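You operate a simulated robot arm through the tools that you are given. There is no shell and no other tool. Be economical: measure what you need, move in short steps, check, and stop when the job is done.

You are at the controls of a simulated two-armed robot. One attempt, no reset.

Task
On the desk top, fold the flat blue rag in half.

Only the result counts: the job must be done as asked and must still hold three seconds after the hand-in. Knocking over, shifting, dropping, spilling or breaking anything else fails it. Flat cloth is picked up by pressing the open fingertips on it (5 to 10 N) and closing them slowly along it; thin cloth reads only 2 to 8 mm in the jaws.

Robot
Two 7-joint arms with two-finger parallel grippers on one trunk, on a base that drives. Base frame: it is fixed to the floor where the robot stands at the start and does not move with it; the origin is under the middle of the robot, x ahead of it, y to its left, z up; the surface under the hand at the start is at about z = 0.76. Lengths are in m, angles in rad, forces in N, time in s.
The left shoulder is at the start at [0.144, 0.174, 1.005], the right one opposite. With the tool pointing down near the work surface each hand reaches from about 0.38 to 0.78 m from the robot's upright axis, wherever it stands, measured 20 degrees to its own side. Places, roughly: desk top [1.1, 0, 0.8]. Payload 3.6 kg a hand.
The tool frame of a hand sits at the grasp point between the pads (the TCP): z along the fingers, y along the line on which they close. The tips reach 0.03 m beyond it. Largest opening 0.11 m; finger width 0.02, thickness 0.01; the body of the gripper, 0.048 by 0.112 m, starts 0.055 m behind the TCP.
Orientation is that of the tool frame in the base frame, as a unit quaternion [w, x, y, z]. With the fingers straight down and closing along the base's y, the tool's x points along the base's -x, its y along +y and its z along -z.

Tools
- The arms move only by the tool servo_tool. It takes "left_commands", "right_commands" or both (then of equal length, played together; a hand with none holds still); each is a list of rows, each an object (a shift or turn left out is 0, a gripper value left out holds the last) with "offset": the shift along the tool's x, y, z in units of 250 mm (1.0 is 250 mm), a list of three; "rotation": the turn, a rotation vector about the tool's x, y, z in units of 180 degrees (1.0 is 180 degrees), a list of three; "claw": the opening in per cent of the stroke, from 0 (shut) to 100 (fully open). In form: [{"offset": [x, y, z], "rotation": [wx, wy, wz], "claw": claw}, ...]. A call has 1 to 8 rows; each row is the pose to reach, as a shift and turn from the pose commanded when the call began, along the tool's axes at that moment. A call with a number of a shift or a turn outside -1 to 1 is refused whole. Each row takes 0.2 s and may step no farther than 0.05 m and 0.15 rad from the row before; otherwise, or with a gripper value out of range, the whole call is refused. Where a pose cannot be reached the arm comes as near as it can. A force on the tool above 40 N (or 10 N above the force at the start of the call, whichever is more), or a blocked arm, ends the call early, and 0.2 s more pass. Each finger travels about 0.153 m/s and halts on what it meets, pressing with about 34 N; the grip force reading is that of the motor and also rises with nothing between the fingers. The clock runs only during rows and for 0.2 s after the last one: add rows that repeat a pose to give the fingers time. The reply holds the time, the measured pose of the TCP, the force on the tool along the base axes, the opening and the grip force, in the units named above and with some noise, with the torque about the TCP (base axes, N m) and any sound that the robot's microphone picked up.
- Cameras (640 x 400 px; columns grow to the right, rows downward): "scene" is now at [0.254, 0.0081, 1.1382]; the picture's right is [0.14, -0.99, 0.00], its down [-0.80, -0.12, -0.59] and it looks along [0.58, 0.08, -0.81] (base axes); focal length 214 px, centre (320, 200). "left" rides on the left gripper at [0.072, -0.017, -0.103] in its tool frame; the picture's right is [0.23, 0.97, 0.00], its down [-0.76, 0.18, -0.62] and it looks along [-0.61, 0.14, 0.78] (tool axes); focal length 222 px, centre (320, 200). "right" rides on the right gripper at [0.072, 0.017, -0.103] in its tool frame; the picture's right is [-0.23, 0.97, 0.00], its down [-0.76, -0.18, -0.62] and it looks along [-0.61, -0.14, 0.78] (tool axes); focal length 222 px, centre (320, 200). There is no depth. A picture from a camera that has moved, and an enlarged one, comes with that camera's place and axes in the base frame and with its lens. The place of the scene camera against the robot may be out by one fixed shift of up to 0.025 m in any direction.
- snapshot(camera): a new picture of that camera. No time passes.
- raise_lower(by): slides the trunk up (or, below 0, down) by that many m; the arms and the scene camera ride with it, the base frame stays. It gives what a move gives, with no picture.
- steer(legs): drives the robot by 1 to 6 legs, each [ahead, left, turn to the left] in m, m and rad, along the robot's own axes; the way and the turn of a leg run together, so that a leg with both is an arc; at most 1.5 m and 3.142 rad a leg. The arms and the cameras ride along, it lands a little off, and it stops where it bumps. It gives what a move gives.
- head_to(pan, tilt): turns the head with the scene camera to pan (to the left, within 1.501 rad either way) and tilt (down, from -0.506 to 1.204), counted from straight ahead of the robot. It gives what a move gives.
- enlarge(camera, box): a new picture of the part [left, top, right, bottom] of that camera's present view, enlarged. No time passes.
- finish_job(): hands the job in; it is judged then, once.

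Go step by step. Nothing tells you exact positions but the pictures and the camera data: compare them with the known pose of the tool, close in by small moves and look again before you grip or let go. The budget is 120 turns and 88 pictures, counting those below and the enlarged ones. Unless the task says otherwise, let go and move clear before handing in.

The tools are called by a JSON object that holds its "fn" and its "kwargs". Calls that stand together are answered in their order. servo_tool: Moves the arms, as the interface text tells. Its arguments: {"type":"object","properties":{"left_commands":{"type":"array","items":{"type":"object","properties":{"offset":{"type":"array","items":{"type":"number"}},"rotation":{"type":"array","items":{"type":"number"}},"claw":{"type":"number"}}}},"right_commands":{"type":"array","items":{"type":"object","properties":{"offset":{"type":"array","items":{"type":"number"}},"rotation":{"type":"array","items":{"type":"number"}},"claw":{"type":"number"}}}}},"required":[]} The other tools are called the same way: raise_lower (by) slides the trunk up or down; steer (legs) drives the base; head_to (pan, tilt) turns the head that bears the scene camera; snapshot (camera) takes a picture; enlarge (camera, box) takes an enlarged picture of a part of a camera's view; finish_job () hands the job in.

At the start:

```text
time_s: 0.0
left_ee_pos: [0.4121, 0.3673, 0.8779]
left_tool_rot: [0.001, 0.0, 1.0, -0.001]
left_ft_force: [-0.2, 0.1, 0.0]
left_torque: [-0.01, -0.01, -0.01]
left_opening: 0.1098
left_gripper_force: 0.1
right_ee_pos: [0.4092, -0.0379, 0.9631]
right_tool_rot: [0.0, 0.0, 1.0, -0.001]
right_ft_force: [0.0, 0.6, -0.2]
right_torque: [0.0, 0.0, 0.01]
right_opening: 0.11
right_gripper_force: 0.0
trunk travel left (down, up): [-0.125, 0.638]
robot x, y, heading: [0.001, -0.0028, 0.0]
head pan, tilt: [0.145, 0.944]
```

scene: 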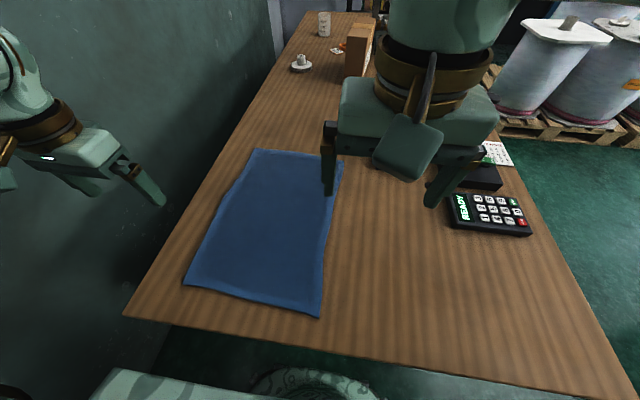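
right: 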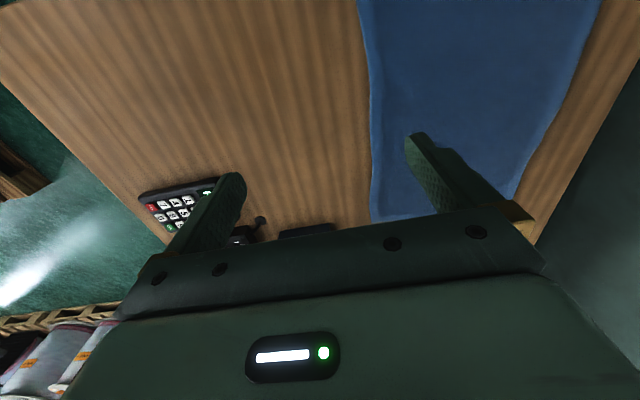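
left: 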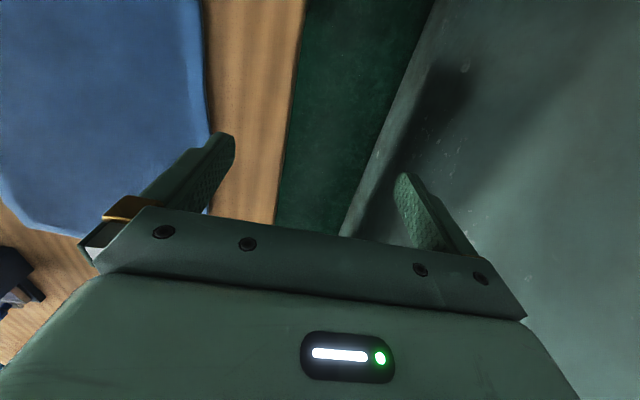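

The blue rag lies flat, about x 0.31–0.67 and y 0.01–0.245. I plan to bring the far edge back onto the near edge with both hands, so I first back off a little and centre on the rag.

{"fn": "steer", "kwargs": {"legs": [[-0.08, 0.1, 0]]}}

{"fn": "snapshot", "kwargs": {"camera": "scene"}}

```text
time_s: 1.3
left_ee_pos: [0.3296, 0.4688, 0.8771]
left_tool_rot: [-0.001, -0.001, 1.0, 0.001]
left_ft_force: [-0.2, 0.0, -0.8]
left_torque: [-0.02, -0.02, 0.01]
left_opening: 0.1099
left_gripper_force: 0.0
right_ee_pos: [0.3271, 0.0637, 0.9627]
right_tool_rot: [0.001, 0.0, 1.0, -0.001]
right_ft_force: [0.1, 0.3, -0.4]
right_torque: [-0.02, -0.01, -0.02]
right_opening: 0.1102
right_gripper_force: 0.1
trunk travel left (down, up): [-0.125, 0.638]
robot x, y, heading: [-0.0806, 0.1016, 0.0]
head pan, tilt: [0.145, 0.944]
```

```text
84 pictures are left
camera scene: at [0.1717, 0.1095, 1.1384], right [0.15, -0.99, 0.0], down [-0.8, -0.12, -0.59], along [0.58, 0.08, -0.81], focal length 214 px, centre (320, 200)
```

scene: 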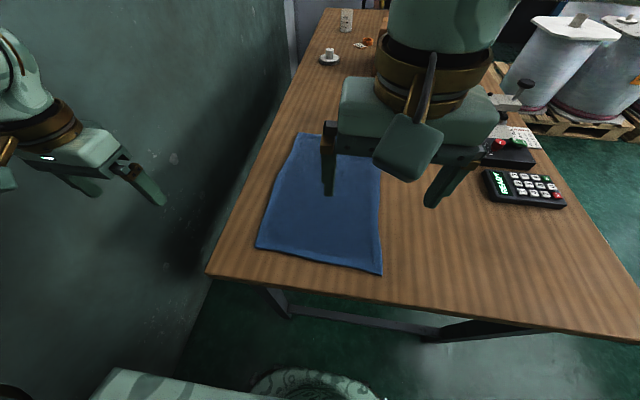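

The rag corners check out from the new position. I now move both hands toward the far corners in two steps, staying high.

{"fn": "servo_tool", "kwargs": {"left_commands": [{"offset": [-0.13, -0.1, 0], "claw": 45}, {"offset": [-0.26, -0.2, 0]}, {"offset": [-0.39, -0.3, 0]}, {"offset": [-0.52, -0.4, 0]}, {"offset": [-0.65, -0.5, 0]}, {"offset": [-0.65, -0.5, 0]}], "right_commands": [{"offset": [-0.13, -0.015, 0], "claw": 45}, {"offset": [-0.26, -0.03, 0]}, {"offset": [-0.39, -0.045, 0.05]}, {"offset": [-0.52, -0.06, 0.1]}, {"offset": [-0.65, -0.08, 0.2]}, {"offset": [-0.65, -0.08, 0.3]}]}}

{"fn": "servo_tool", "kwargs": {"left_commands": [{"offset": [-0.11, -0.1, 0]}, {"offset": [-0.22, -0.2, 0]}, {"offset": [-0.33, -0.3, 0]}, {"offset": [-0.44, -0.4, 0]}, {"offset": [-0.55, -0.5, 0]}, {"offset": [-0.57, -0.55, 0]}], "right_commands": [{"offset": [-0.11, 0, 0]}, {"offset": [-0.22, 0, 0]}, {"offset": [-0.33, 0, 0]}, {"offset": [-0.44, 0, 0]}, {"offset": [-0.55, 0, 0]}, {"offset": [-0.57, 0, 0]}]}}

{"fn": "snapshot", "kwargs": {"camera": "scene"}}

{"fn": "snapshot", "kwargs": {"camera": "right"}}

{"fn": "snapshot", "kwargs": {"camera": "left"}}

```text
time_s: 2.7
left_ee_pos: [0.4952, 0.3418, 0.8796]
left_tool_rot: [0.0, -0.001, 1.0, 0.0]
left_ft_force: [-0.8, -0.2, -0.8]
left_torque: [-0.01, -0.02, -0.01]
left_opening: 0.0494
left_gripper_force: 0.1
right_ee_pos: [0.4909, 0.0437, 0.8877]
right_tool_rot: [0.001, 0.0, 1.0, 0.0]
right_ft_force: [0.2, 0.0, 0.4]
right_torque: [-0.05, -0.01, 0.0]
right_opening: 0.0493
right_gripper_force: 0.1
trunk travel left (down, up): [-0.125, 0.638]
robot x, y, heading: [-0.0842, 0.1006, -0.001]
head pan, tilt: [0.145, 0.944]
```

```text
time_s: 4.1
left_ee_pos: [0.5537, 0.2988, 0.8793]
left_tool_rot: [0.0, -0.001, 1.0, 0.001]
left_ft_force: [0.2, 0.3, -0.4]
left_torque: [0.01, 0.05, 0.0]
left_opening: 0.0492
left_gripper_force: 0.0
left hand out of reach, approached as far as the arm can: row 2, 3, 4, 5, 6
right_ee_pos: [0.605, 0.0431, 0.8762]
right_tool_rot: [-0.001, 0.0, 1.0, -0.001]
right_ft_force: [0.6, 0.0, -0.4]
right_torque: [-0.02, 0.02, -0.05]
right_opening: 0.0494
right_gripper_force: 0.1
right hand out of reach, approached as far as the arm can: row 5, 6
trunk travel left (down, up): [-0.125, 0.638]
robot x, y, heading: [-0.0815, 0.0997, -0.001]
head pan, tilt: [0.145, 0.944]
```

```text
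83 pictures are left
camera scene: at [0.1735, 0.1086, 1.1379], right [0.14, -0.99, 0.0], down [-0.8, -0.12, -0.59], along [0.58, 0.08, -0.81], focal length 214 px, centre (320, 200)
```

scene: 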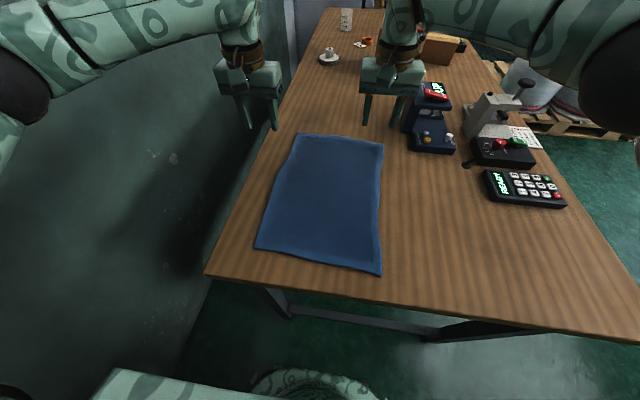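

```text
82 pictures are left
camera right: at [0.534, 0.0591, 0.9795], right [0.23, 0.97, 0.0], down [0.76, -0.18, 0.62], along [0.6, -0.14, -0.78], focal length 222 px, centre (320, 200)
```

right: 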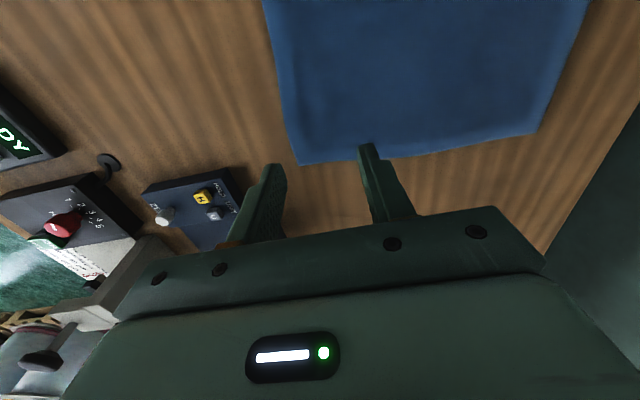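

```text
81 pictures are left
camera left: at [0.4797, 0.2814, 0.9817], right [-0.23, 0.97, 0.0], down [0.76, 0.18, 0.62], along [0.61, 0.14, -0.78], focal length 222 px, centre (320, 200)
```

left: 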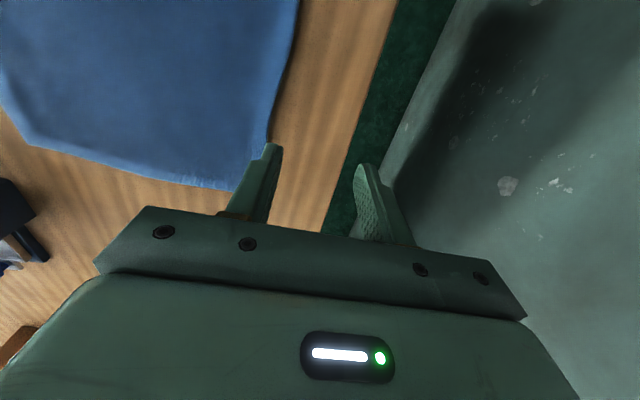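

The far edge sits at x≈0.655 and the arms run out of reach here, so I drive forward a little for the grasp. Part of the fold can be done by driving back later.

{"fn": "steer", "kwargs": {"legs": [[0.08, 0, 0]]}}

{"fn": "servo_tool", "kwargs": {"left_commands": [{"offset": [0, -0.1, 0.05]}, {"offset": [0, -0.2, 0.1]}, {"offset": [0, -0.3, 0.15]}, {"offset": [0, -0.36, 0.2]}, {"offset": [0, -0.36, 0.2]}], "right_commands": [{"offset": [0.05, 0, 0.05]}, {"offset": [0.1, 0, 0.1]}, {"offset": [0.15, 0, 0.15]}, {"offset": [0.2, 0, 0.2]}, {"offset": [0.2, 0, 0.2]}]}}

{"fn": "snapshot", "kwargs": {"camera": "scene"}}

```text
time_s: 5.1
left_ee_pos: [0.6353, 0.2995, 0.879]
left_tool_rot: [0.0, -0.001, 1.0, 0.0]
left_ft_force: [0.6, 0.2, -0.1]
left_torque: [0.01, 0.02, 0.03]
left_opening: 0.0494
left_gripper_force: 0.1
right_ee_pos: [0.6864, 0.041, 0.8755]
right_tool_rot: [-0.002, 0.001, 1.0, -0.001]
right_ft_force: [0.3, 0.4, -1.2]
right_torque: [0.01, 0.03, -0.01]
right_opening: 0.0494
right_gripper_force: 0.0
trunk travel left (down, up): [-0.125, 0.638]
robot x, y, heading: [-0.0023, 0.0988, -0.003]
head pan, tilt: [0.145, 0.944]
```

```text
time_s: 6.3
left_ee_pos: [0.6036, 0.2661, 0.8449]
left_tool_rot: [0.0, -0.001, 1.0, 0.001]
left_ft_force: [-0.3, -0.5, 0.4]
left_torque: [-0.02, -0.01, 0.0]
left_opening: 0.0497
left_gripper_force: 0.1
left hand out of reach, approached as far as the arm can: row 1, 2, 3, 4, 5
right_ee_pos: [0.6357, 0.0416, 0.828]
right_tool_rot: [-0.001, -0.001, 1.0, 0.0]
right_ft_force: [-0.3, 0.4, -0.5]
right_torque: [-0.01, -0.03, 0.01]
right_opening: 0.0496
right_gripper_force: 0.0
trunk travel left (down, up): [-0.125, 0.638]
robot x, y, heading: [-0.0026, 0.1005, 0.001]
head pan, tilt: [0.145, 0.944]
```

```text
80 pictures are left
camera scene: at [0.2539, 0.1084, 1.1382], right [0.15, -0.99, 0.0], down [-0.8, -0.12, -0.59], along [0.58, 0.09, -0.81], focal length 214 px, centre (320, 200)
```

scene: 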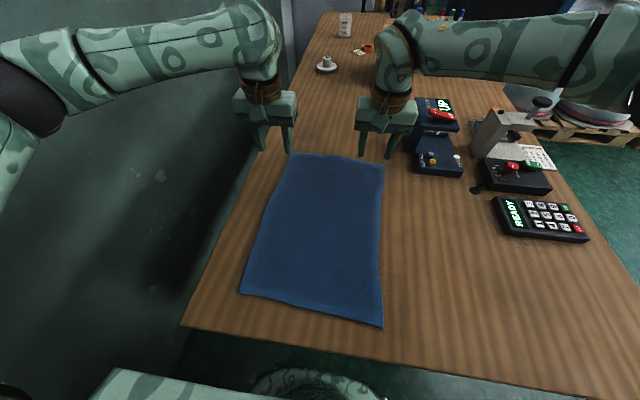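

The left arm has hit an awkward configuration. I'll pull it in, move it inward, and extend again, while the right hand waits.

{"fn": "servo_tool", "kwargs": {"left_commands": [{"offset": [0.15, 0, 0]}, {"offset": [0.3, 0, 0]}, {"offset": [0.45, 0, 0]}, {"offset": [0.6, 0, 0]}, {"offset": [0.6, -0.12, 0]}, {"offset": [0.6, -0.24, 0]}, {"offset": [0.6, -0.24, 0]}]}}

{"fn": "servo_tool", "kwargs": {"left_commands": [{"offset": [-0.15, 0, 0]}, {"offset": [-0.3, 0, 0]}, {"offset": [-0.45, 0, 0.0]}, {"offset": [-0.6, 0, 0]}, {"offset": [-0.7, 0, 0]}, {"offset": [-0.7, 0, 0]}]}}

{"fn": "snapshot", "kwargs": {"camera": "scene"}}

```text
time_s: 7.9
left_ee_pos: [0.452, 0.2066, 0.8463]
left_tool_rot: [0.001, -0.002, 1.0, 0.0]
left_ft_force: [0.3, 0.5, 0.0]
left_torque: [0.03, 0.01, -0.03]
left_opening: 0.0494
left_gripper_force: 0.1
right_ee_pos: [0.6366, 0.0421, 0.8277]
right_tool_rot: [-0.001, 0.0, 1.0, 0.0]
right_ft_force: [-0.1, -0.1, -0.2]
right_torque: [0.01, -0.01, -0.03]
right_opening: 0.0494
right_gripper_force: 0.1
trunk travel left (down, up): [-0.125, 0.638]
robot x, y, heading: [-0.0017, 0.098, -0.003]
head pan, tilt: [0.145, 0.944]
```

```text
time_s: 9.3
left_ee_pos: [0.5931, 0.2618, 0.8687]
left_tool_rot: [-0.001, -0.001, 1.0, 0.0]
left_ft_force: [1.4, 0.3, 0.1]
left_torque: [-0.06, 0.0, -0.02]
left_opening: 0.0495
left_gripper_force: 0.0
left hand out of reach, approached as far as the arm can: row 2, 3, 4, 5, 6
right_ee_pos: [0.6362, 0.0424, 0.8271]
right_tool_rot: [0.0, 0.0, 1.0, 0.0]
right_ft_force: [0.1, -0.2, 0.2]
right_torque: [0.01, 0.01, 0.01]
right_opening: 0.0494
right_gripper_force: 0.0
trunk travel left (down, up): [-0.125, 0.638]
robot x, y, heading: [0.0041, 0.0987, -0.003]
head pan, tilt: [0.145, 0.944]
```

```text
79 pictures are left
camera scene: at [0.2547, 0.1094, 1.138], right [0.15, -0.99, 0.0], down [-0.8, -0.12, -0.59], along [0.58, 0.08, -0.81], focal length 214 px, centre (320, 200)
```

scene: 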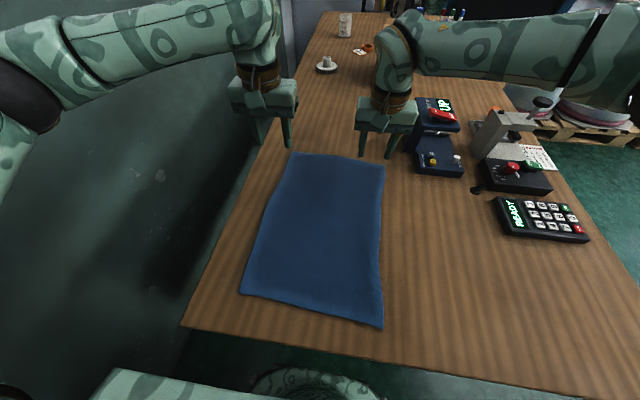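

The left arm stops well short of what the right arm manages. I'll look at its posture.

{"fn": "head_to", "kwargs": {"pan": 0.8, "tilt": 0.3}}

{"fn": "snapshot", "kwargs": {"camera": "scene"}}

{"fn": "head_to", "kwargs": {"pan": -0.6, "tilt": 0.3}}

{"fn": "snapshot", "kwargs": {"camera": "scene"}}

```text
time_s: 10.4
left_ee_pos: [0.5919, 0.2614, 0.8709]
left_tool_rot: [0.0, 0.0, 1.0, 0.0]
left_ft_force: [-0.8, -0.4, 0.0]
left_torque: [0.05, -0.03, -0.05]
left_opening: 0.0494
left_gripper_force: 0.1
right_ee_pos: [0.6362, 0.0407, 0.8273]
right_tool_rot: [-0.001, 0.0, 1.0, 0.0]
right_ft_force: [0.8, 0.2, -0.1]
right_torque: [-0.04, 0.01, -0.02]
right_opening: 0.0496
right_gripper_force: 0.1
trunk travel left (down, up): [-0.125, 0.638]
robot x, y, heading: [0.0013, 0.1019, 0.001]
head pan, tilt: [0.799, 0.3]
```

```text
78 pictures are left
camera scene: at [0.2469, 0.1648, 1.1936], right [0.72, -0.7, 0.0], down [-0.21, -0.21, -0.95], along [0.67, 0.68, -0.3], focal length 214 px, centre (320, 200)
```

scene: 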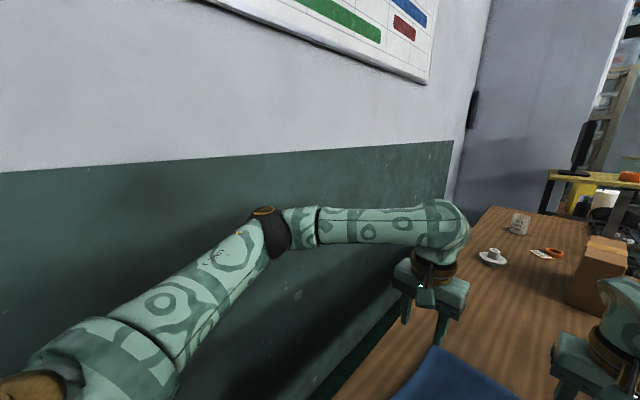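

```text
time_s: 11.9
left_ee_pos: [0.5929, 0.2603, 0.8701]
left_tool_rot: [0.0, 0.0, 1.0, 0.001]
left_ft_force: [0.2, 0.5, -0.3]
left_torque: [0.01, -0.03, 0.0]
left_opening: 0.0494
left_gripper_force: 0.2
right_ee_pos: [0.6356, 0.0412, 0.8275]
right_tool_rot: [-0.001, -0.001, 1.0, 0.0]
right_ft_force: [0.2, 0.0, -0.4]
right_torque: [0.0, 0.01, -0.04]
right_opening: 0.0492
right_gripper_force: 0.1
trunk travel left (down, up): [-0.125, 0.638]
robot x, y, heading: [-0.0007, 0.0993, 0.001]
head pan, tilt: [-0.6, 0.3]
```

```text
77 pictures are left
camera scene: at [0.2589, 0.0452, 1.1936], right [-0.56, -0.83, 0.0], down [-0.24, 0.17, -0.96], along [0.79, -0.54, -0.3], focal length 214 px, centre (320, 200)
```

scene: 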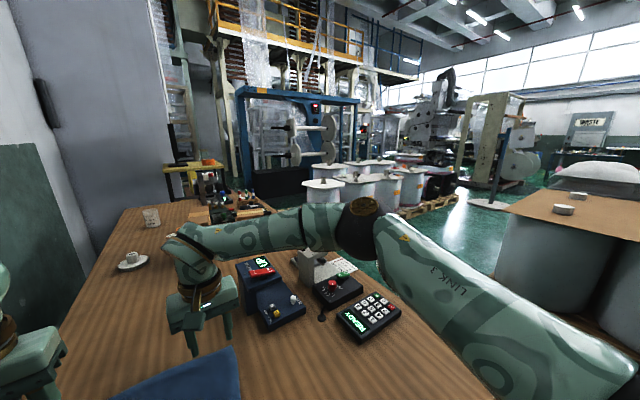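

The left elbow is out toward the wall and the posture differs from the right. I'll bring the left hand close in and high, mirroring the right arm's start, and then extend along the mirrored path.

{"fn": "servo_tool", "kwargs": {"left_commands": [{"offset": [0.15, 0, -0.06]}, {"offset": [0.3, 0, -0.12]}, {"offset": [0.45, 0, -0.18]}, {"offset": [0.6, -0.1, -0.24]}, {"offset": [0.72, -0.2, -0.3]}, {"offset": [0.74, -0.35, -0.37]}, {"offset": [0.74, -0.5, -0.4]}, {"offset": [0.74, -0.5, -0.4]}]}}

{"fn": "head_to", "kwargs": {"pan": 0.6, "tilt": 0.6}}

{"fn": "snapshot", "kwargs": {"camera": "scene"}}

```text
time_s: 13.7
left_ee_pos: [0.4103, 0.2032, 0.9481]
left_tool_rot: [0.0, -0.001, 1.0, -0.001]
left_ft_force: [0.3, 0.0, -0.2]
left_torque: [0.0, -0.04, 0.02]
left_opening: 0.0494
left_gripper_force: 0.1
left hand out of reach, approached as far as the arm can: row 6, 7, 8
right_ee_pos: [0.6369, 0.0422, 0.8273]
right_tool_rot: [-0.001, 0.0, 1.0, 0.0]
right_ft_force: [0.5, 0.1, -0.3]
right_torque: [-0.02, 0.0, 0.01]
right_opening: 0.0494
right_gripper_force: 0.1
trunk travel left (down, up): [-0.125, 0.638]
robot x, y, heading: [-0.0023, 0.1001, -0.0]
head pan, tilt: [-0.6, 0.3]
```

```text
time_s: 15.1
left_ee_pos: [0.4107, 0.2043, 0.9508]
left_tool_rot: [0.001, 0.0, 1.0, -0.001]
left_ft_force: [0.2, 0.2, 1.5]
left_torque: [0.01, 0.03, 0.0]
left_opening: 0.0496
left_gripper_force: 0.0
right_ee_pos: [0.6357, 0.0416, 0.8268]
right_tool_rot: [0.0, 0.0, 1.0, 0.0]
right_ft_force: [0.0, -0.4, 0.1]
right_torque: [-0.02, -0.03, 0.0]
right_opening: 0.0494
right_gripper_force: 0.1
trunk travel left (down, up): [-0.125, 0.638]
robot x, y, heading: [-0.0011, 0.0996, 0.0]
head pan, tilt: [0.6, 0.6]
```

```text
76 pictures are left
camera scene: at [0.2546, 0.1478, 1.1662], right [0.56, -0.83, 0.0], down [-0.47, -0.32, -0.82], along [0.68, 0.47, -0.57], focal length 214 px, centre (320, 200)
```

scene: 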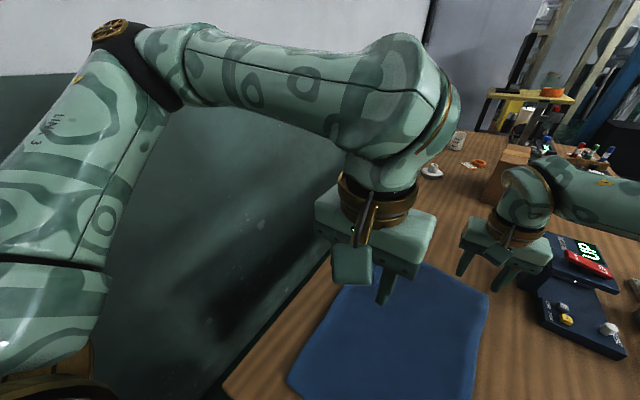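

The inward limit looks like a wrist or shoulder joint limit. I'll test whether turning the left tool about its axis frees the motion.

{"fn": "servo_tool", "kwargs": {"left_commands": [{"rotation": [0, 0, 0.042]}, {"rotation": [0, 0, 0.084]}, {"rotation": [0, 0, 0.126]}, {"rotation": [0, 0, 0.168]}, {"offset": [0, -0.1, 0], "rotation": [0, 0, 0.168]}, {"offset": [0, -0.2, 0], "rotation": [0, 0, 0.168]}, {"offset": [0, -0.28, 0], "rotation": [0, 0, 0.168]}, {"offset": [0, -0.28, 0], "rotation": [0, 0, 0.168]}]}}

```text
time_s: 16.9
left_ee_pos: [0.4117, 0.2005, 0.9524]
left_tool_rot: [0.001, 0.259, 0.966, -0.001]
left_ft_force: [-0.2, -0.3, 0.3]
left_torque: [-0.03, 0.0, 0.0]
left_opening: 0.0495
left_gripper_force: 0.1
left hand out of reach, approached as far as the arm can: row 5, 6, 7, 8
right_ee_pos: [0.6339, 0.0403, 0.8277]
right_tool_rot: [-0.001, 0.0, 1.0, 0.0]
right_ft_force: [0.0, 0.7, 1.0]
right_torque: [0.0, -0.04, 0.02]
right_opening: 0.0496
right_gripper_force: 0.0
trunk travel left (down, up): [-0.125, 0.638]
robot x, y, heading: [-0.002, 0.1018, -0.003]
head pan, tilt: [0.6, 0.6]
```

Turning the tool doesn't help, so this is a limit on moving inward: the left arm needs about y ≥ 0.2 relative to the robot. I'll undo the turn, put both hands in safe poses, and drive 0.10 to the right.

{"fn": "servo_tool", "kwargs": {"left_commands": [{"rotation": [0, 0, -0.042]}, {"offset": [0, 0.0, 0], "rotation": [0, 0, -0.084]}, {"rotation": [0, 0, -0.126]}, {"rotation": [0, 0, -0.167]}, {"rotation": [0, 0, -0.167]}], "right_commands": [{"offset": [0, 0, -0.1]}, {"offset": [0.1, 0, -0.2]}, {"offset": [0.2, 0, -0.3]}, {"offset": [0.3, 0, -0.4]}, {"offset": [0.4, 0, -0.4]}]}}

{"fn": "servo_tool", "kwargs": {"left_commands": [{"offset": [-0.1, 0.12, 0]}, {"offset": [-0.2, 0.24, 0]}, {"offset": [-0.3, 0.36, 0.05]}, {"offset": [-0.36, 0.44, 0.15]}, {"offset": [-0.36, 0.44, 0.25]}, {"offset": [-0.36, 0.44, 0.25]}]}}

{"fn": "steer", "kwargs": {"legs": [[0.01, -0.1, 0]]}}

{"fn": "head_to", "kwargs": {"pan": 0.145, "tilt": 0.944}}

{"fn": "snapshot", "kwargs": {"camera": "scene"}}

```text
time_s: 18.1
left_ee_pos: [0.4102, 0.2013, 0.9515]
left_tool_rot: [0.0, 0.0, 1.0, -0.001]
left_ft_force: [0.0, 0.0, 0.0]
left_torque: [-0.04, 0.0, 0.03]
left_opening: 0.0495
left_gripper_force: 0.1
right_ee_pos: [0.5368, 0.0416, 0.9266]
right_tool_rot: [-0.001, 0.0, 1.0, -0.001]
right_ft_force: [0.2, 0.5, 0.6]
right_torque: [-0.02, -0.01, 0.01]
right_opening: 0.0494
right_gripper_force: 0.0
trunk travel left (down, up): [-0.125, 0.638]
robot x, y, heading: [0.001, 0.0983, -0.001]
head pan, tilt: [0.6, 0.6]
```

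```text
time_s: 19.5
left_ee_pos: [0.4976, 0.3131, 0.8879]
left_tool_rot: [0.0, 0.001, 1.0, 0.0]
left_ft_force: [-0.3, -0.3, -0.4]
left_torque: [0.01, 0.01, 0.0]
left_opening: 0.0497
left_gripper_force: 0.0
right_ee_pos: [0.5355, 0.0428, 0.9267]
right_tool_rot: [-0.001, 0.0, 1.0, 0.0]
right_ft_force: [-0.8, 0.5, -0.1]
right_torque: [-0.01, -0.02, -0.01]
right_opening: 0.0494
right_gripper_force: 0.0
trunk travel left (down, up): [-0.125, 0.638]
robot x, y, heading: [-0.0042, 0.105, 0.002]
head pan, tilt: [0.6, 0.6]
```

```text
time_s: 20.7
left_ee_pos: [0.5082, 0.211, 0.8883]
left_tool_rot: [-0.001, 0.001, 1.0, 0.001]
left_ft_force: [-0.8, 0.5, -0.6]
left_torque: [0.03, -0.03, 0.01]
left_opening: 0.0493
left_gripper_force: 0.1
right_ee_pos: [0.5455, -0.0601, 0.9267]
right_tool_rot: [-0.001, 0.0, 1.0, 0.001]
right_ft_force: [0.2, -0.2, 0.8]
right_torque: [0.03, 0.02, 0.02]
right_opening: 0.0495
right_gripper_force: 0.1
trunk travel left (down, up): [-0.125, 0.638]
robot x, y, heading: [0.0106, 0.0006, 0.003]
head pan, tilt: [0.6, 0.6]
```

```text
time_s: 21.6
left_ee_pos: [0.5089, 0.2132, 0.8876]
left_tool_rot: [-0.001, 0.001, 1.0, 0.0]
left_ft_force: [-0.1, 0.3, 0.0]
left_torque: [0.0, 0.03, -0.01]
left_opening: 0.0494
left_gripper_force: 0.1
right_ee_pos: [0.5461, -0.0598, 0.9269]
right_tool_rot: [-0.001, 0.0, 1.0, 0.001]
right_ft_force: [-0.1, 0.0, 0.5]
right_torque: [0.03, 0.04, -0.01]
right_opening: 0.0493
right_gripper_force: 0.0
trunk travel left (down, up): [-0.125, 0.638]
robot x, y, heading: [0.0103, 0.0007, 0.003]
head pan, tilt: [0.145, 0.944]
```

```text
75 pictures are left
camera scene: at [0.264, 0.0079, 1.1382], right [0.14, -0.99, 0.0], down [-0.8, -0.12, -0.59], along [0.58, 0.09, -0.81], focal length 214 px, centre (320, 200)
```

scene: 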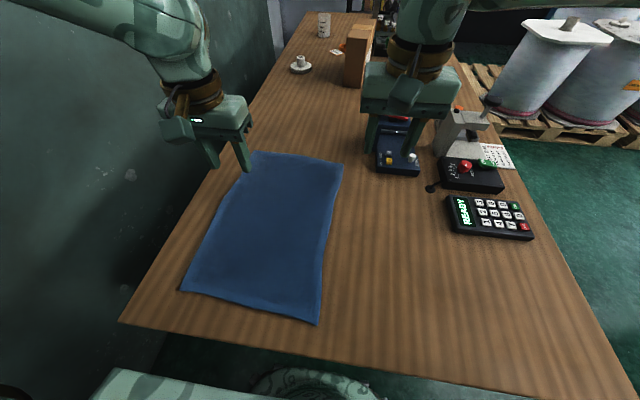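

Both hands are clear. The right hand swings left and forward to the far-right corner, and the left goes forward to the far-left corner.

{"fn": "servo_tool", "kwargs": {"left_commands": [{"offset": [-0.12, 0, 0.03]}, {"offset": [-0.24, 0, 0.06]}, {"offset": [-0.36, 0, 0.09]}, {"offset": [-0.46, 0, 0.14]}, {"offset": [-0.5, 0, 0.19]}, {"offset": [-0.5, 0, 0.19]}], "right_commands": [{"offset": [0, 0.15, 0]}, {"offset": [0, 0.3, 0.0]}, {"offset": [-0.08, 0.42, 0.1]}, {"offset": [-0.2, 0.42, 0.2]}, {"offset": [-0.32, 0.42, 0.3]}, {"offset": [-0.36, 0.42, 0.34]}]}}

{"fn": "snapshot", "kwargs": {"camera": "right"}}

{"fn": "snapshot", "kwargs": {"camera": "left"}}

{"fn": "snapshot", "kwargs": {"camera": "scene"}}

```text
time_s: 23.0
left_ee_pos: [0.6339, 0.2114, 0.8412]
left_tool_rot: [0.0, 0.002, 1.0, 0.0]
left_ft_force: [0.1, 0.3, -0.3]
left_torque: [-0.02, -0.02, 0.01]
left_opening: 0.0496
left_gripper_force: 0.1
right_ee_pos: [0.6361, 0.0457, 0.8411]
right_tool_rot: [0.0, 0.0, 1.0, 0.0]
right_ft_force: [-0.2, -0.1, -0.4]
right_torque: [-0.01, 0.0, -0.02]
right_opening: 0.0496
right_gripper_force: 0.0
trunk travel left (down, up): [-0.125, 0.638]
robot x, y, heading: [0.0094, -0.0015, -0.002]
head pan, tilt: [0.145, 0.944]
```

```text
74 pictures are left
camera right: at [0.5648, 0.0632, 0.9453], right [0.23, 0.97, 0.0], down [0.76, -0.18, 0.62], along [0.61, -0.14, -0.78], focal length 222 px, centre (320, 200)
```

right: 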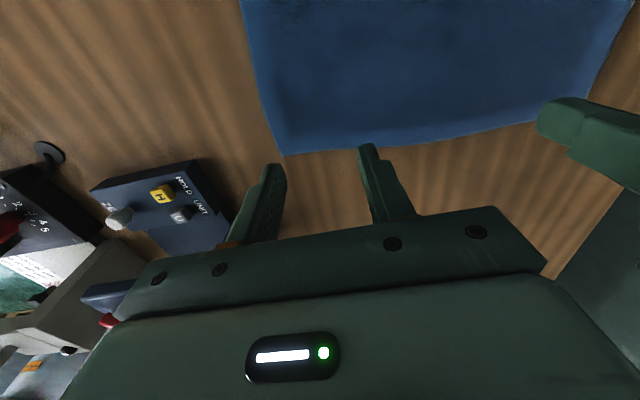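

```text
73 pictures are left
camera left: at [0.56, 0.1949, 0.944], right [-0.23, 0.97, 0.0], down [0.76, 0.18, 0.62], along [0.61, 0.14, -0.78], focal length 222 px, centre (320, 200)
```

left: 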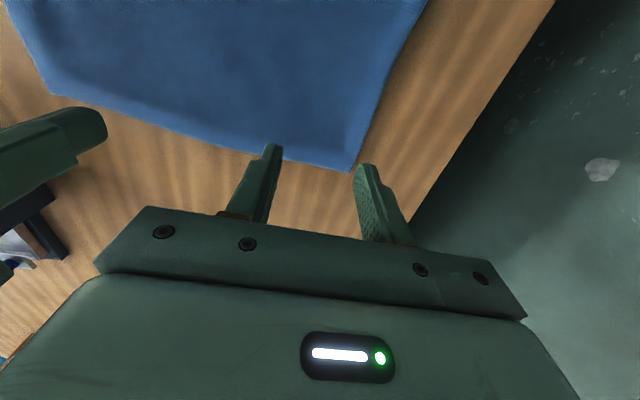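

```text
72 pictures are left
camera scene: at [0.2638, 0.0078, 1.1382], right [0.14, -0.99, 0.0], down [-0.8, -0.12, -0.59], along [0.58, 0.08, -0.81], focal length 214 px, centre (320, 200)
```

scene: 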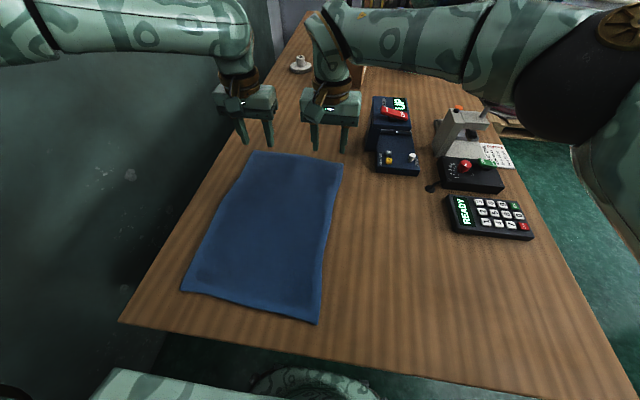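

Corner estimates are right ≈(0.651, 0.009) and left ≈(0.664, 0.248), so the fingers will land just inside the edge. I lower both hands near to the surface.

{"fn": "servo_tool", "kwargs": {"left_commands": [{"offset": [0.0, 0, 0.06]}, {"offset": [0.0, 0, 0.12]}, {"offset": [0.01, 0, 0.17]}, {"offset": [0.01, 0, 0.18]}, {"offset": [0.01, 0, 0.18]}], "right_commands": [{"offset": [0.01, 0, 0.06]}, {"offset": [0.015, 0, 0.12]}, {"offset": [0.02, 0, 0.17]}, {"offset": [0.02, 0, 0.18]}, {"offset": [0.02, 0, 0.18]}]}}

{"fn": "snapshot", "kwargs": {"camera": "right"}}

{"fn": "snapshot", "kwargs": {"camera": "left"}}

```text
time_s: 24.2
left_ee_pos: [0.631, 0.2139, 0.7951]
left_tool_rot: [0.0, 0.0, 1.0, 0.001]
left_ft_force: [1.0, 1.0, 0.3]
left_torque: [0.03, 0.0, 0.01]
left_opening: 0.0493
left_gripper_force: 0.0
right_ee_pos: [0.6308, 0.0443, 0.7964]
right_tool_rot: [-0.001, 0.0, 1.0, 0.0]
right_ft_force: [0.4, 0.0, 0.3]
right_torque: [0.03, 0.01, 0.01]
right_opening: 0.0495
right_gripper_force: 0.0
trunk travel left (down, up): [-0.125, 0.638]
robot x, y, heading: [0.0107, 0.0032, 0.002]
head pan, tilt: [0.145, 0.944]
```

```text
71 pictures are left
camera right: at [0.5592, 0.0629, 0.9004], right [0.23, 0.97, 0.0], down [0.76, -0.18, 0.62], along [0.61, -0.14, -0.78], focal length 222 px, centre (320, 200)
```

right: 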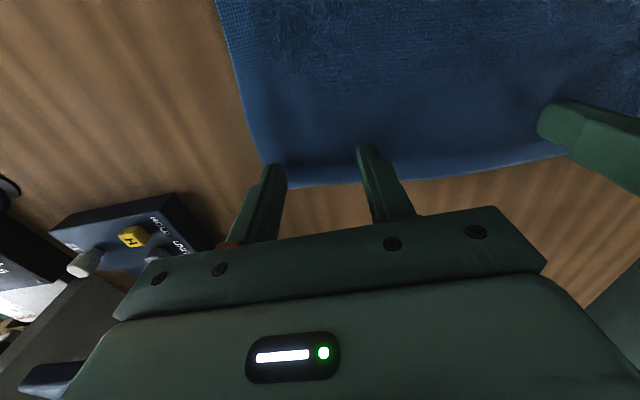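

```text
70 pictures are left
camera left: at [0.5569, 0.1968, 0.898], right [-0.22, 0.97, 0.0], down [0.76, 0.18, 0.62], along [0.61, 0.14, -0.78], focal length 222 px, centre (320, 200)
```

left: 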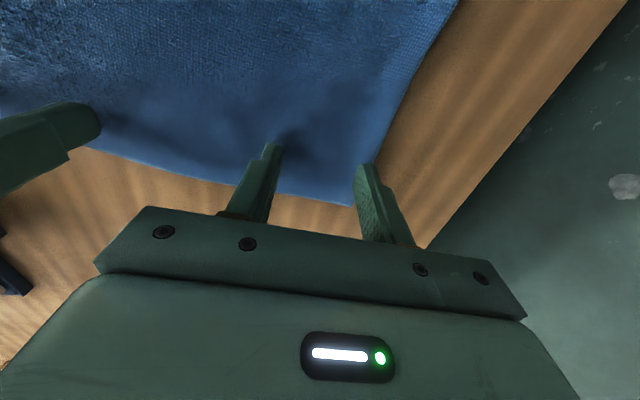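

Outer fingers are right at the side edges, so I shift each hand inward 10 mm and back 5 mm, then press down gently.

{"fn": "servo_tool", "kwargs": {"left_commands": [{"offset": [0.02, -0.04, 0]}, {"offset": [0.02, -0.04, 0.01]}, {"offset": [0.02, -0.04, 0.018]}, {"offset": [0.02, -0.04, 0.022]}, {"offset": [0.02, -0.04, 0.022]}], "right_commands": [{"offset": [0.02, 0.045, 0]}, {"offset": [0.02, 0.045, 0.01]}, {"offset": [0.02, 0.045, 0.02]}, {"offset": [0.02, 0.045, 0.026]}, {"offset": [0.02, 0.045, 0.026]}]}}

```text
time_s: 25.4
left_ee_pos: [0.6239, 0.2027, 0.7931]
left_tool_rot: [0.003, 0.001, 1.0, 0.0]
left_ft_force: [2.1, 1.8, 12.7]
left_torque: [0.13, -0.07, 0.04]
left_opening: 0.0496
left_gripper_force: 0.6
right_ee_pos: [0.6245, 0.0569, 0.7932]
right_tool_rot: [0.002, 0.001, 1.0, 0.001]
right_ft_force: [4.8, -1.3, 18.9]
right_torque: [-0.03, -0.11, 0.04]
right_opening: 0.0497
right_gripper_force: 0.0
trunk travel left (down, up): [-0.125, 0.638]
robot x, y, heading: [0.0144, 0.0006, -0.004]
head pan, tilt: [0.145, 0.944]
```

Contact is made at z≈0.793. I ease the pressure to about 8 N and close slowly.

{"fn": "servo_tool", "kwargs": {"left_commands": [{"offset": [0, 0, -0.005], "claw": 42}, {"offset": [0, 0, -0.005], "claw": 36}, {"offset": [0, 0, -0.005], "claw": 30}, {"offset": [0, 0, -0.005], "claw": 24}, {"offset": [0, 0, -0.005], "claw": 18}, {"offset": [0, 0, -0.005], "claw": 12}, {"offset": [0, 0, -0.005], "claw": 6}, {"offset": [0, 0, -0.005], "claw": 0}], "right_commands": [{"offset": [0, 0, -0.011], "claw": 42}, {"offset": [0, 0, -0.011], "claw": 36}, {"offset": [0, 0, -0.011], "claw": 30}, {"offset": [0, 0, -0.011], "claw": 24}, {"offset": [0, 0, -0.011], "claw": 18}, {"offset": [0, 0, -0.011], "claw": 12}, {"offset": [0, 0, -0.011], "claw": 6}, {"offset": [0, 0, -0.011], "claw": 0}]}}

{"fn": "snapshot", "kwargs": {"camera": "right"}}

{"fn": "snapshot", "kwargs": {"camera": "left"}}

```text
time_s: 27.2
left_ee_pos: [0.6253, 0.2024, 0.7923]
left_tool_rot: [0.001, 0.001, 1.0, 0.0]
left_ft_force: [0.1, -4.4, 14.4]
left_torque: [-0.11, -0.02, 0.01]
left_opening: 0.0059
left_gripper_force: 33.5
right_ee_pos: [0.6236, 0.0571, 0.7945]
right_tool_rot: [0.0, 0.0, 1.0, 0.0]
right_ft_force: [-0.7, 5.0, 3.1]
right_torque: [0.17, 0.01, 0.03]
right_opening: 0.0039
right_gripper_force: 33.6
trunk travel left (down, up): [-0.125, 0.638]
robot x, y, heading: [0.0057, 0.0013, -0.0]
head pan, tilt: [0.145, 0.944]
```

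```text
69 pictures are left
camera right: at [0.5525, 0.0745, 0.8976], right [0.23, 0.97, 0.0], down [0.76, -0.18, 0.62], along [0.61, -0.14, -0.78], focal length 222 px, centre (320, 200)
```

right: 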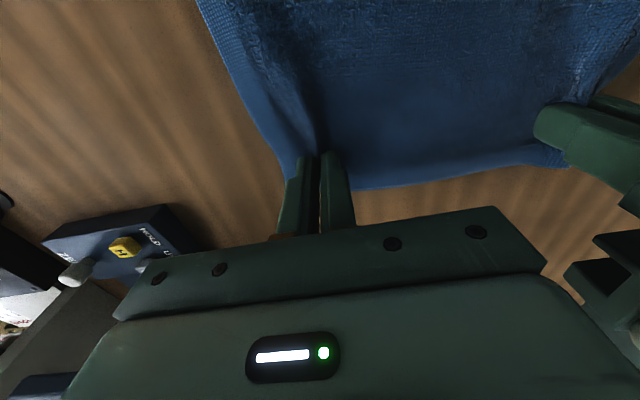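

```text
68 pictures are left
camera left: at [0.5511, 0.1853, 0.8953], right [-0.22, 0.97, 0.0], down [0.76, 0.18, 0.62], along [0.61, 0.14, -0.78], focal length 222 px, centre (320, 200)
```

left: 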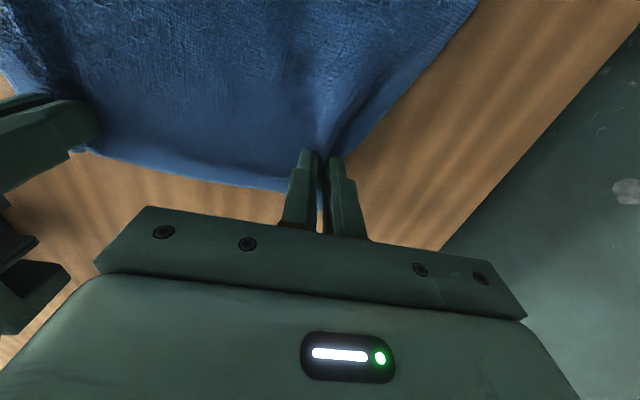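

Both hands read 4–6 mm, so cloth is gripped. I lift with a small move toward the robot and check.

{"fn": "servo_tool", "kwargs": {"left_commands": [{"offset": [0.02, 0, -0.06], "claw": 0}, {"offset": [0.06, 0, -0.14]}, {"offset": [0.1, 0, -0.22]}, {"offset": [0.1, 0, -0.22]}], "right_commands": [{"offset": [0.02, 0, -0.06], "claw": 0}, {"offset": [0.06, 0, -0.14]}, {"offset": [0.1, 0, -0.22]}, {"offset": [0.1, 0, -0.22]}]}}

{"fn": "snapshot", "kwargs": {"camera": "scene"}}

{"fn": "snapshot", "kwargs": {"camera": "right"}}

```text
time_s: 28.2
left_ee_pos: [0.6013, 0.2019, 0.8462]
left_tool_rot: [0.0, 0.001, 1.0, 0.0]
left_ft_force: [0.7, -4.9, 0.1]
left_torque: [-0.13, 0.01, -0.04]
left_opening: 0.0049
left_gripper_force: 34.2
right_ee_pos: [0.6011, 0.0567, 0.8488]
right_tool_rot: [-0.001, 0.0, 1.0, 0.0]
right_ft_force: [0.4, 4.0, -0.7]
right_torque: [0.14, 0.04, 0.09]
right_opening: 0.0041
right_gripper_force: 34.1
trunk travel left (down, up): [-0.125, 0.638]
robot x, y, heading: [0.0123, 0.0021, -0.002]
head pan, tilt: [0.145, 0.944]
```

```text
67 pictures are left
camera scene: at [0.2646, 0.008, 1.1379], right [0.14, -0.99, 0.0], down [-0.8, -0.12, -0.59], along [0.58, 0.08, -0.81], focal length 214 px, centre (320, 200)
```

scene: 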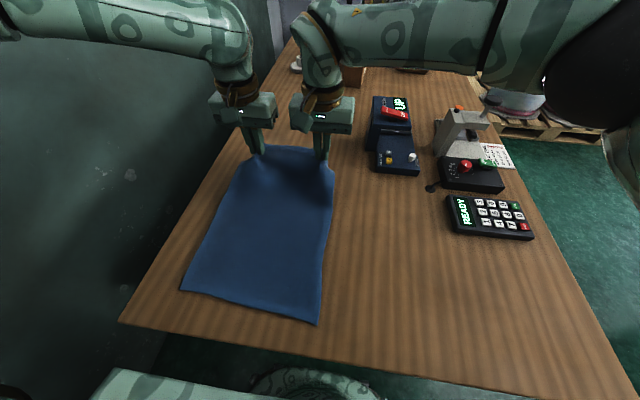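

```text
66 pictures are left
camera right: at [0.5296, 0.0746, 0.9523], right [0.23, 0.97, 0.0], down [0.76, -0.18, 0.62], along [0.61, -0.14, -0.78], focal length 222 px, centre (320, 200)
```

right: 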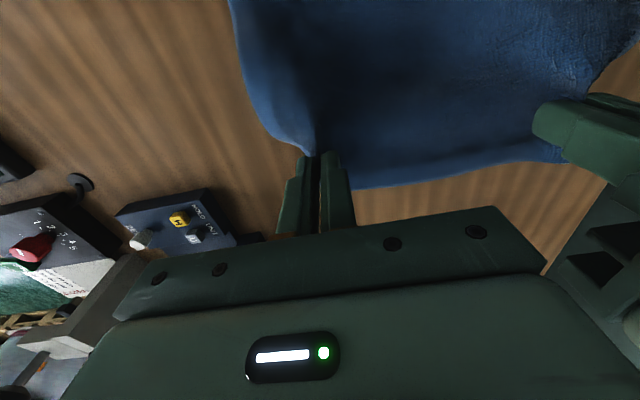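

The cloth is held. If I fold with the fingers straight down, the tail beyond the jaws would double back, so I'll tilt the hands forward (fingers toward +x) as the edge comes over. I start with a partial tilt and lift.

{"fn": "servo_tool", "kwargs": {"left_commands": [{"offset": [0.04, -0.008, -0.04], "rotation": [0, -0.04, 0]}, {"offset": [0.08, -0.008, -0.08], "rotation": [0, -0.08, 0]}, {"offset": [0.12, -0.008, -0.12], "rotation": [0, -0.12, 0]}, {"offset": [0.16, -0.008, -0.15], "rotation": [0, -0.16, 0]}, {"offset": [0.2, -0.008, -0.15], "rotation": [0, -0.16, 0]}], "right_commands": [{"offset": [0.04, 0.008, -0.04], "rotation": [0, -0.04, 0]}, {"offset": [0.08, 0.008, -0.08], "rotation": [0, -0.08, 0]}, {"offset": [0.12, 0.008, -0.12], "rotation": [0, -0.12, 0]}, {"offset": [0.16, 0.008, -0.15], "rotation": [0, -0.16, 0]}, {"offset": [0.2, 0.008, -0.15], "rotation": [0, -0.16, 0]}]}}

{"fn": "snapshot", "kwargs": {"camera": "scene"}}

```text
time_s: 29.4
left_ee_pos: [0.5508, 0.2007, 0.8855]
left_tool_rot: [0.25, 0.001, 0.968, -0.001]
left_ft_force: [-0.2, -2.6, 0.3]
left_torque: [-0.02, 0.0, -0.05]
left_opening: 0.0046
left_gripper_force: 34.0
right_ee_pos: [0.5508, 0.0591, 0.8858]
right_tool_rot: [0.249, 0.001, 0.969, -0.001]
right_ft_force: [0.2, 1.6, -0.8]
right_torque: [0.09, -0.02, 0.07]
right_opening: 0.0037
right_gripper_force: 33.7
trunk travel left (down, up): [-0.125, 0.638]
robot x, y, heading: [0.0147, 0.0015, -0.001]
head pan, tilt: [0.145, 0.944]
```

```text
65 pictures are left
camera scene: at [0.2639, 0.0078, 1.1381], right [0.14, -0.99, 0.0], down [-0.8, -0.12, -0.59], along [0.58, 0.08, -0.81], focal length 214 px, centre (320, 200)
```

scene: 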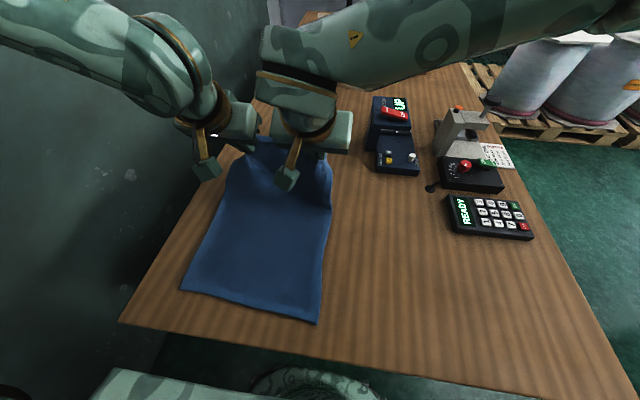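

The tilt works on both arms. I drive back 0.09 (the hands carry the edge along) and continue tilting.

{"fn": "steer", "kwargs": {"legs": [[-0.09, 0, 0]]}}

{"fn": "servo_tool", "kwargs": {"left_commands": [{"rotation": [0, -0.04, 0]}, {"rotation": [0, -0.08, 0]}, {"rotation": [0, -0.12, 0]}, {"rotation": [0, -0.16, 0]}, {"rotation": [0, -0.2, 0]}, {"rotation": [0, -0.24, 0]}, {"rotation": [0, -0.28, 0]}, {"rotation": [0, -0.28, 0]}], "right_commands": [{"rotation": [0, -0.04, 0]}, {"rotation": [0, -0.08, 0]}, {"rotation": [0, -0.12, 0]}, {"rotation": [0, -0.16, 0]}, {"rotation": [0, -0.2, 0]}, {"rotation": [0, -0.24, 0]}, {"rotation": [0, -0.28, 0]}, {"rotation": [0, -0.28, 0]}]}}

{"fn": "snapshot", "kwargs": {"camera": "scene"}}

```text
time_s: 30.5
left_ee_pos: [0.4589, 0.2004, 0.8851]
left_tool_rot: [0.249, 0.0, 0.968, 0.0]
left_ft_force: [-0.1, -2.3, 0.6]
left_torque: [-0.06, -0.01, 0.03]
left_opening: 0.0048
left_gripper_force: 34.3
right_ee_pos: [0.459, 0.0603, 0.8866]
right_tool_rot: [0.248, 0.001, 0.969, 0.0]
right_ft_force: [-1.1, 2.5, 0.1]
right_torque: [0.03, -0.02, 0.06]
right_opening: 0.0037
right_gripper_force: 33.9
trunk travel left (down, up): [-0.125, 0.638]
robot x, y, heading: [-0.0801, 0.0013, 0.0]
head pan, tilt: [0.145, 0.944]
```

```text
time_s: 32.3
left_ee_pos: [0.4718, 0.199, 0.8821]
left_tool_rot: [0.638, 0.001, 0.77, -0.001]
left_ft_force: [0.2, -1.6, -0.3]
left_torque: [-0.04, -0.02, -0.05]
left_opening: 0.0046
left_gripper_force: 34.1
left hand out of reach, approached as far as the arm can: row 5, 6, 7, 8
right_ee_pos: [0.4606, 0.0585, 0.8888]
right_tool_rot: [0.635, 0.001, 0.772, -0.001]
right_ft_force: [-0.1, 1.7, -0.1]
right_torque: [0.02, 0.04, 0.06]
right_opening: 0.0037
right_gripper_force: 34.3
right hand out of reach, approached as far as the arm can: row 7, 8
trunk travel left (down, up): [-0.125, 0.638]
robot x, y, heading: [-0.0803, 0.0002, 0.0]
head pan, tilt: [0.145, 0.944]
```

```text
64 pictures are left
camera scene: at [0.1734, 0.0079, 1.1383], right [0.14, -0.99, 0.0], down [-0.8, -0.12, -0.59], along [0.58, 0.08, -0.81], focal length 214 px, centre (320, 200)
```

scene: 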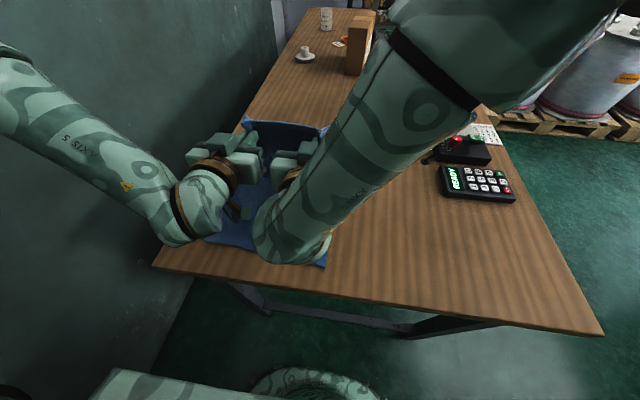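

Both hands are tilted about 79°, so the tail will fall the right way. I lower 35 mm for slack, then drive back to bring the edge over the near side.

{"fn": "servo_tool", "kwargs": {"left_commands": [{"offset": [0.04, 0, 0.008]}, {"offset": [0.08, 0, 0.016]}, {"offset": [0.125, 0, 0.025]}, {"offset": [0.125, 0, 0.025]}], "right_commands": [{"offset": [0.05, 0, 0.01]}, {"offset": [0.1, 0, 0.02]}, {"offset": [0.15, 0, 0.03]}, {"offset": [0.15, 0, 0.03]}]}}

{"fn": "steer", "kwargs": {"legs": [[-0.09, 0, 0]]}}

{"fn": "snapshot", "kwargs": {"camera": "scene"}}

{"fn": "snapshot", "kwargs": {"camera": "right"}}

```text
time_s: 33.3
left_ee_pos: [0.4729, 0.1979, 0.8501]
left_tool_rot: [0.639, 0.001, 0.77, -0.001]
left_ft_force: [-0.9, -9.5, 2.4]
left_torque: [-0.08, -0.03, -0.27]
left_opening: 0.0047
left_gripper_force: 34.2
right_ee_pos: [0.47, 0.0505, 0.883]
right_tool_rot: [0.634, 0.0, 0.773, 0.0]
right_ft_force: [0.6, 10.1, -2.2]
right_torque: [0.04, 0.08, 0.31]
right_opening: 0.0039
right_gripper_force: 34.1
right hand out of reach, approached as far as the arm can: row 1, 2, 3, 4
trunk travel left (down, up): [-0.125, 0.638]
robot x, y, heading: [-0.0848, -0.0024, -0.0]
head pan, tilt: [0.145, 0.944]
```

```text
time_s: 34.4
left_ee_pos: [0.3842, 0.1997, 0.85]
left_tool_rot: [0.638, 0.001, 0.77, -0.001]
left_ft_force: [0.0, -10.7, 1.4]
left_torque: [-0.05, -0.04, -0.33]
left_opening: 0.0046
left_gripper_force: 33.7
right_ee_pos: [0.3817, 0.0506, 0.8834]
right_tool_rot: [0.635, 0.001, 0.772, -0.001]
right_ft_force: [0.4, 11.4, -2.0]
right_torque: [0.03, 0.07, 0.38]
right_opening: 0.0039
right_gripper_force: 33.6
trunk travel left (down, up): [-0.125, 0.638]
robot x, y, heading: [-0.1662, -0.0026, 0.001]
head pan, tilt: [0.145, 0.944]
```

```text
63 pictures are left
camera scene: at [0.0848, 0.0079, 1.1385], right [0.14, -0.99, 0.0], down [-0.8, -0.12, -0.59], along [0.58, 0.08, -0.81], focal length 214 px, centre (320, 200)
```

scene: 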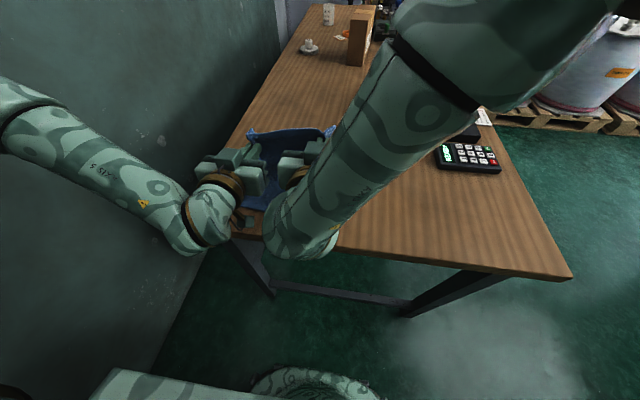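

```text
62 pictures are left
camera right: at [0.2667, 0.0688, 0.8326], right [0.05, 0.97, 0.22], down [-0.46, -0.18, 0.87], along [0.89, -0.14, 0.44], focal length 222 px, centre (320, 200)
```

right: 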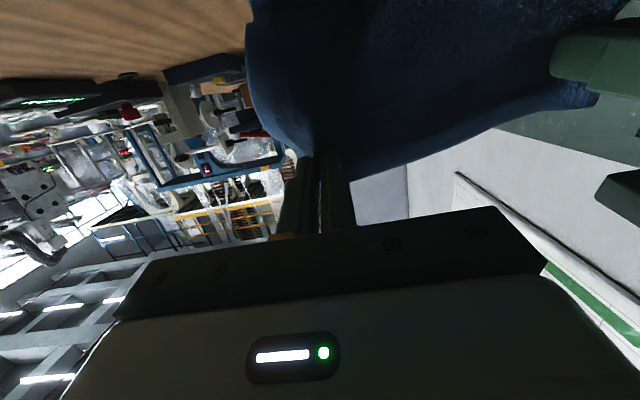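

The right arm couldn't go lower and drifted outward, which tightened the cloth to about 10 N. I level the hands (left back up), ease the tension, then lower with the trunk.

{"fn": "servo_tool", "kwargs": {"left_commands": [{"offset": [-0.06, -0.015, -0.012]}, {"offset": [-0.118, -0.03, -0.023]}, {"offset": [-0.118, -0.03, -0.023]}], "right_commands": [{"offset": [0, 0.01, -0.0]}, {"offset": [0, 0.02, 0]}, {"offset": [0, 0.02, 0]}]}}

```text
time_s: 35.1
left_ee_pos: [0.3854, 0.1923, 0.8805]
left_tool_rot: [0.637, 0.001, 0.771, 0.0]
left_ft_force: [0.2, -0.4, 0.0]
left_torque: [-0.03, 0.01, -0.02]
left_opening: 0.0044
left_gripper_force: 34.1
right_ee_pos: [0.3819, 0.0554, 0.8829]
right_tool_rot: [0.634, 0.001, 0.774, -0.001]
right_ft_force: [-0.3, 0.4, 0.4]
right_torque: [0.0, 0.04, 0.02]
right_opening: 0.0036
right_gripper_force: 34.4
trunk travel left (down, up): [-0.125, 0.638]
robot x, y, heading: [-0.1667, 0.0025, 0.002]
head pan, tilt: [0.145, 0.944]
```

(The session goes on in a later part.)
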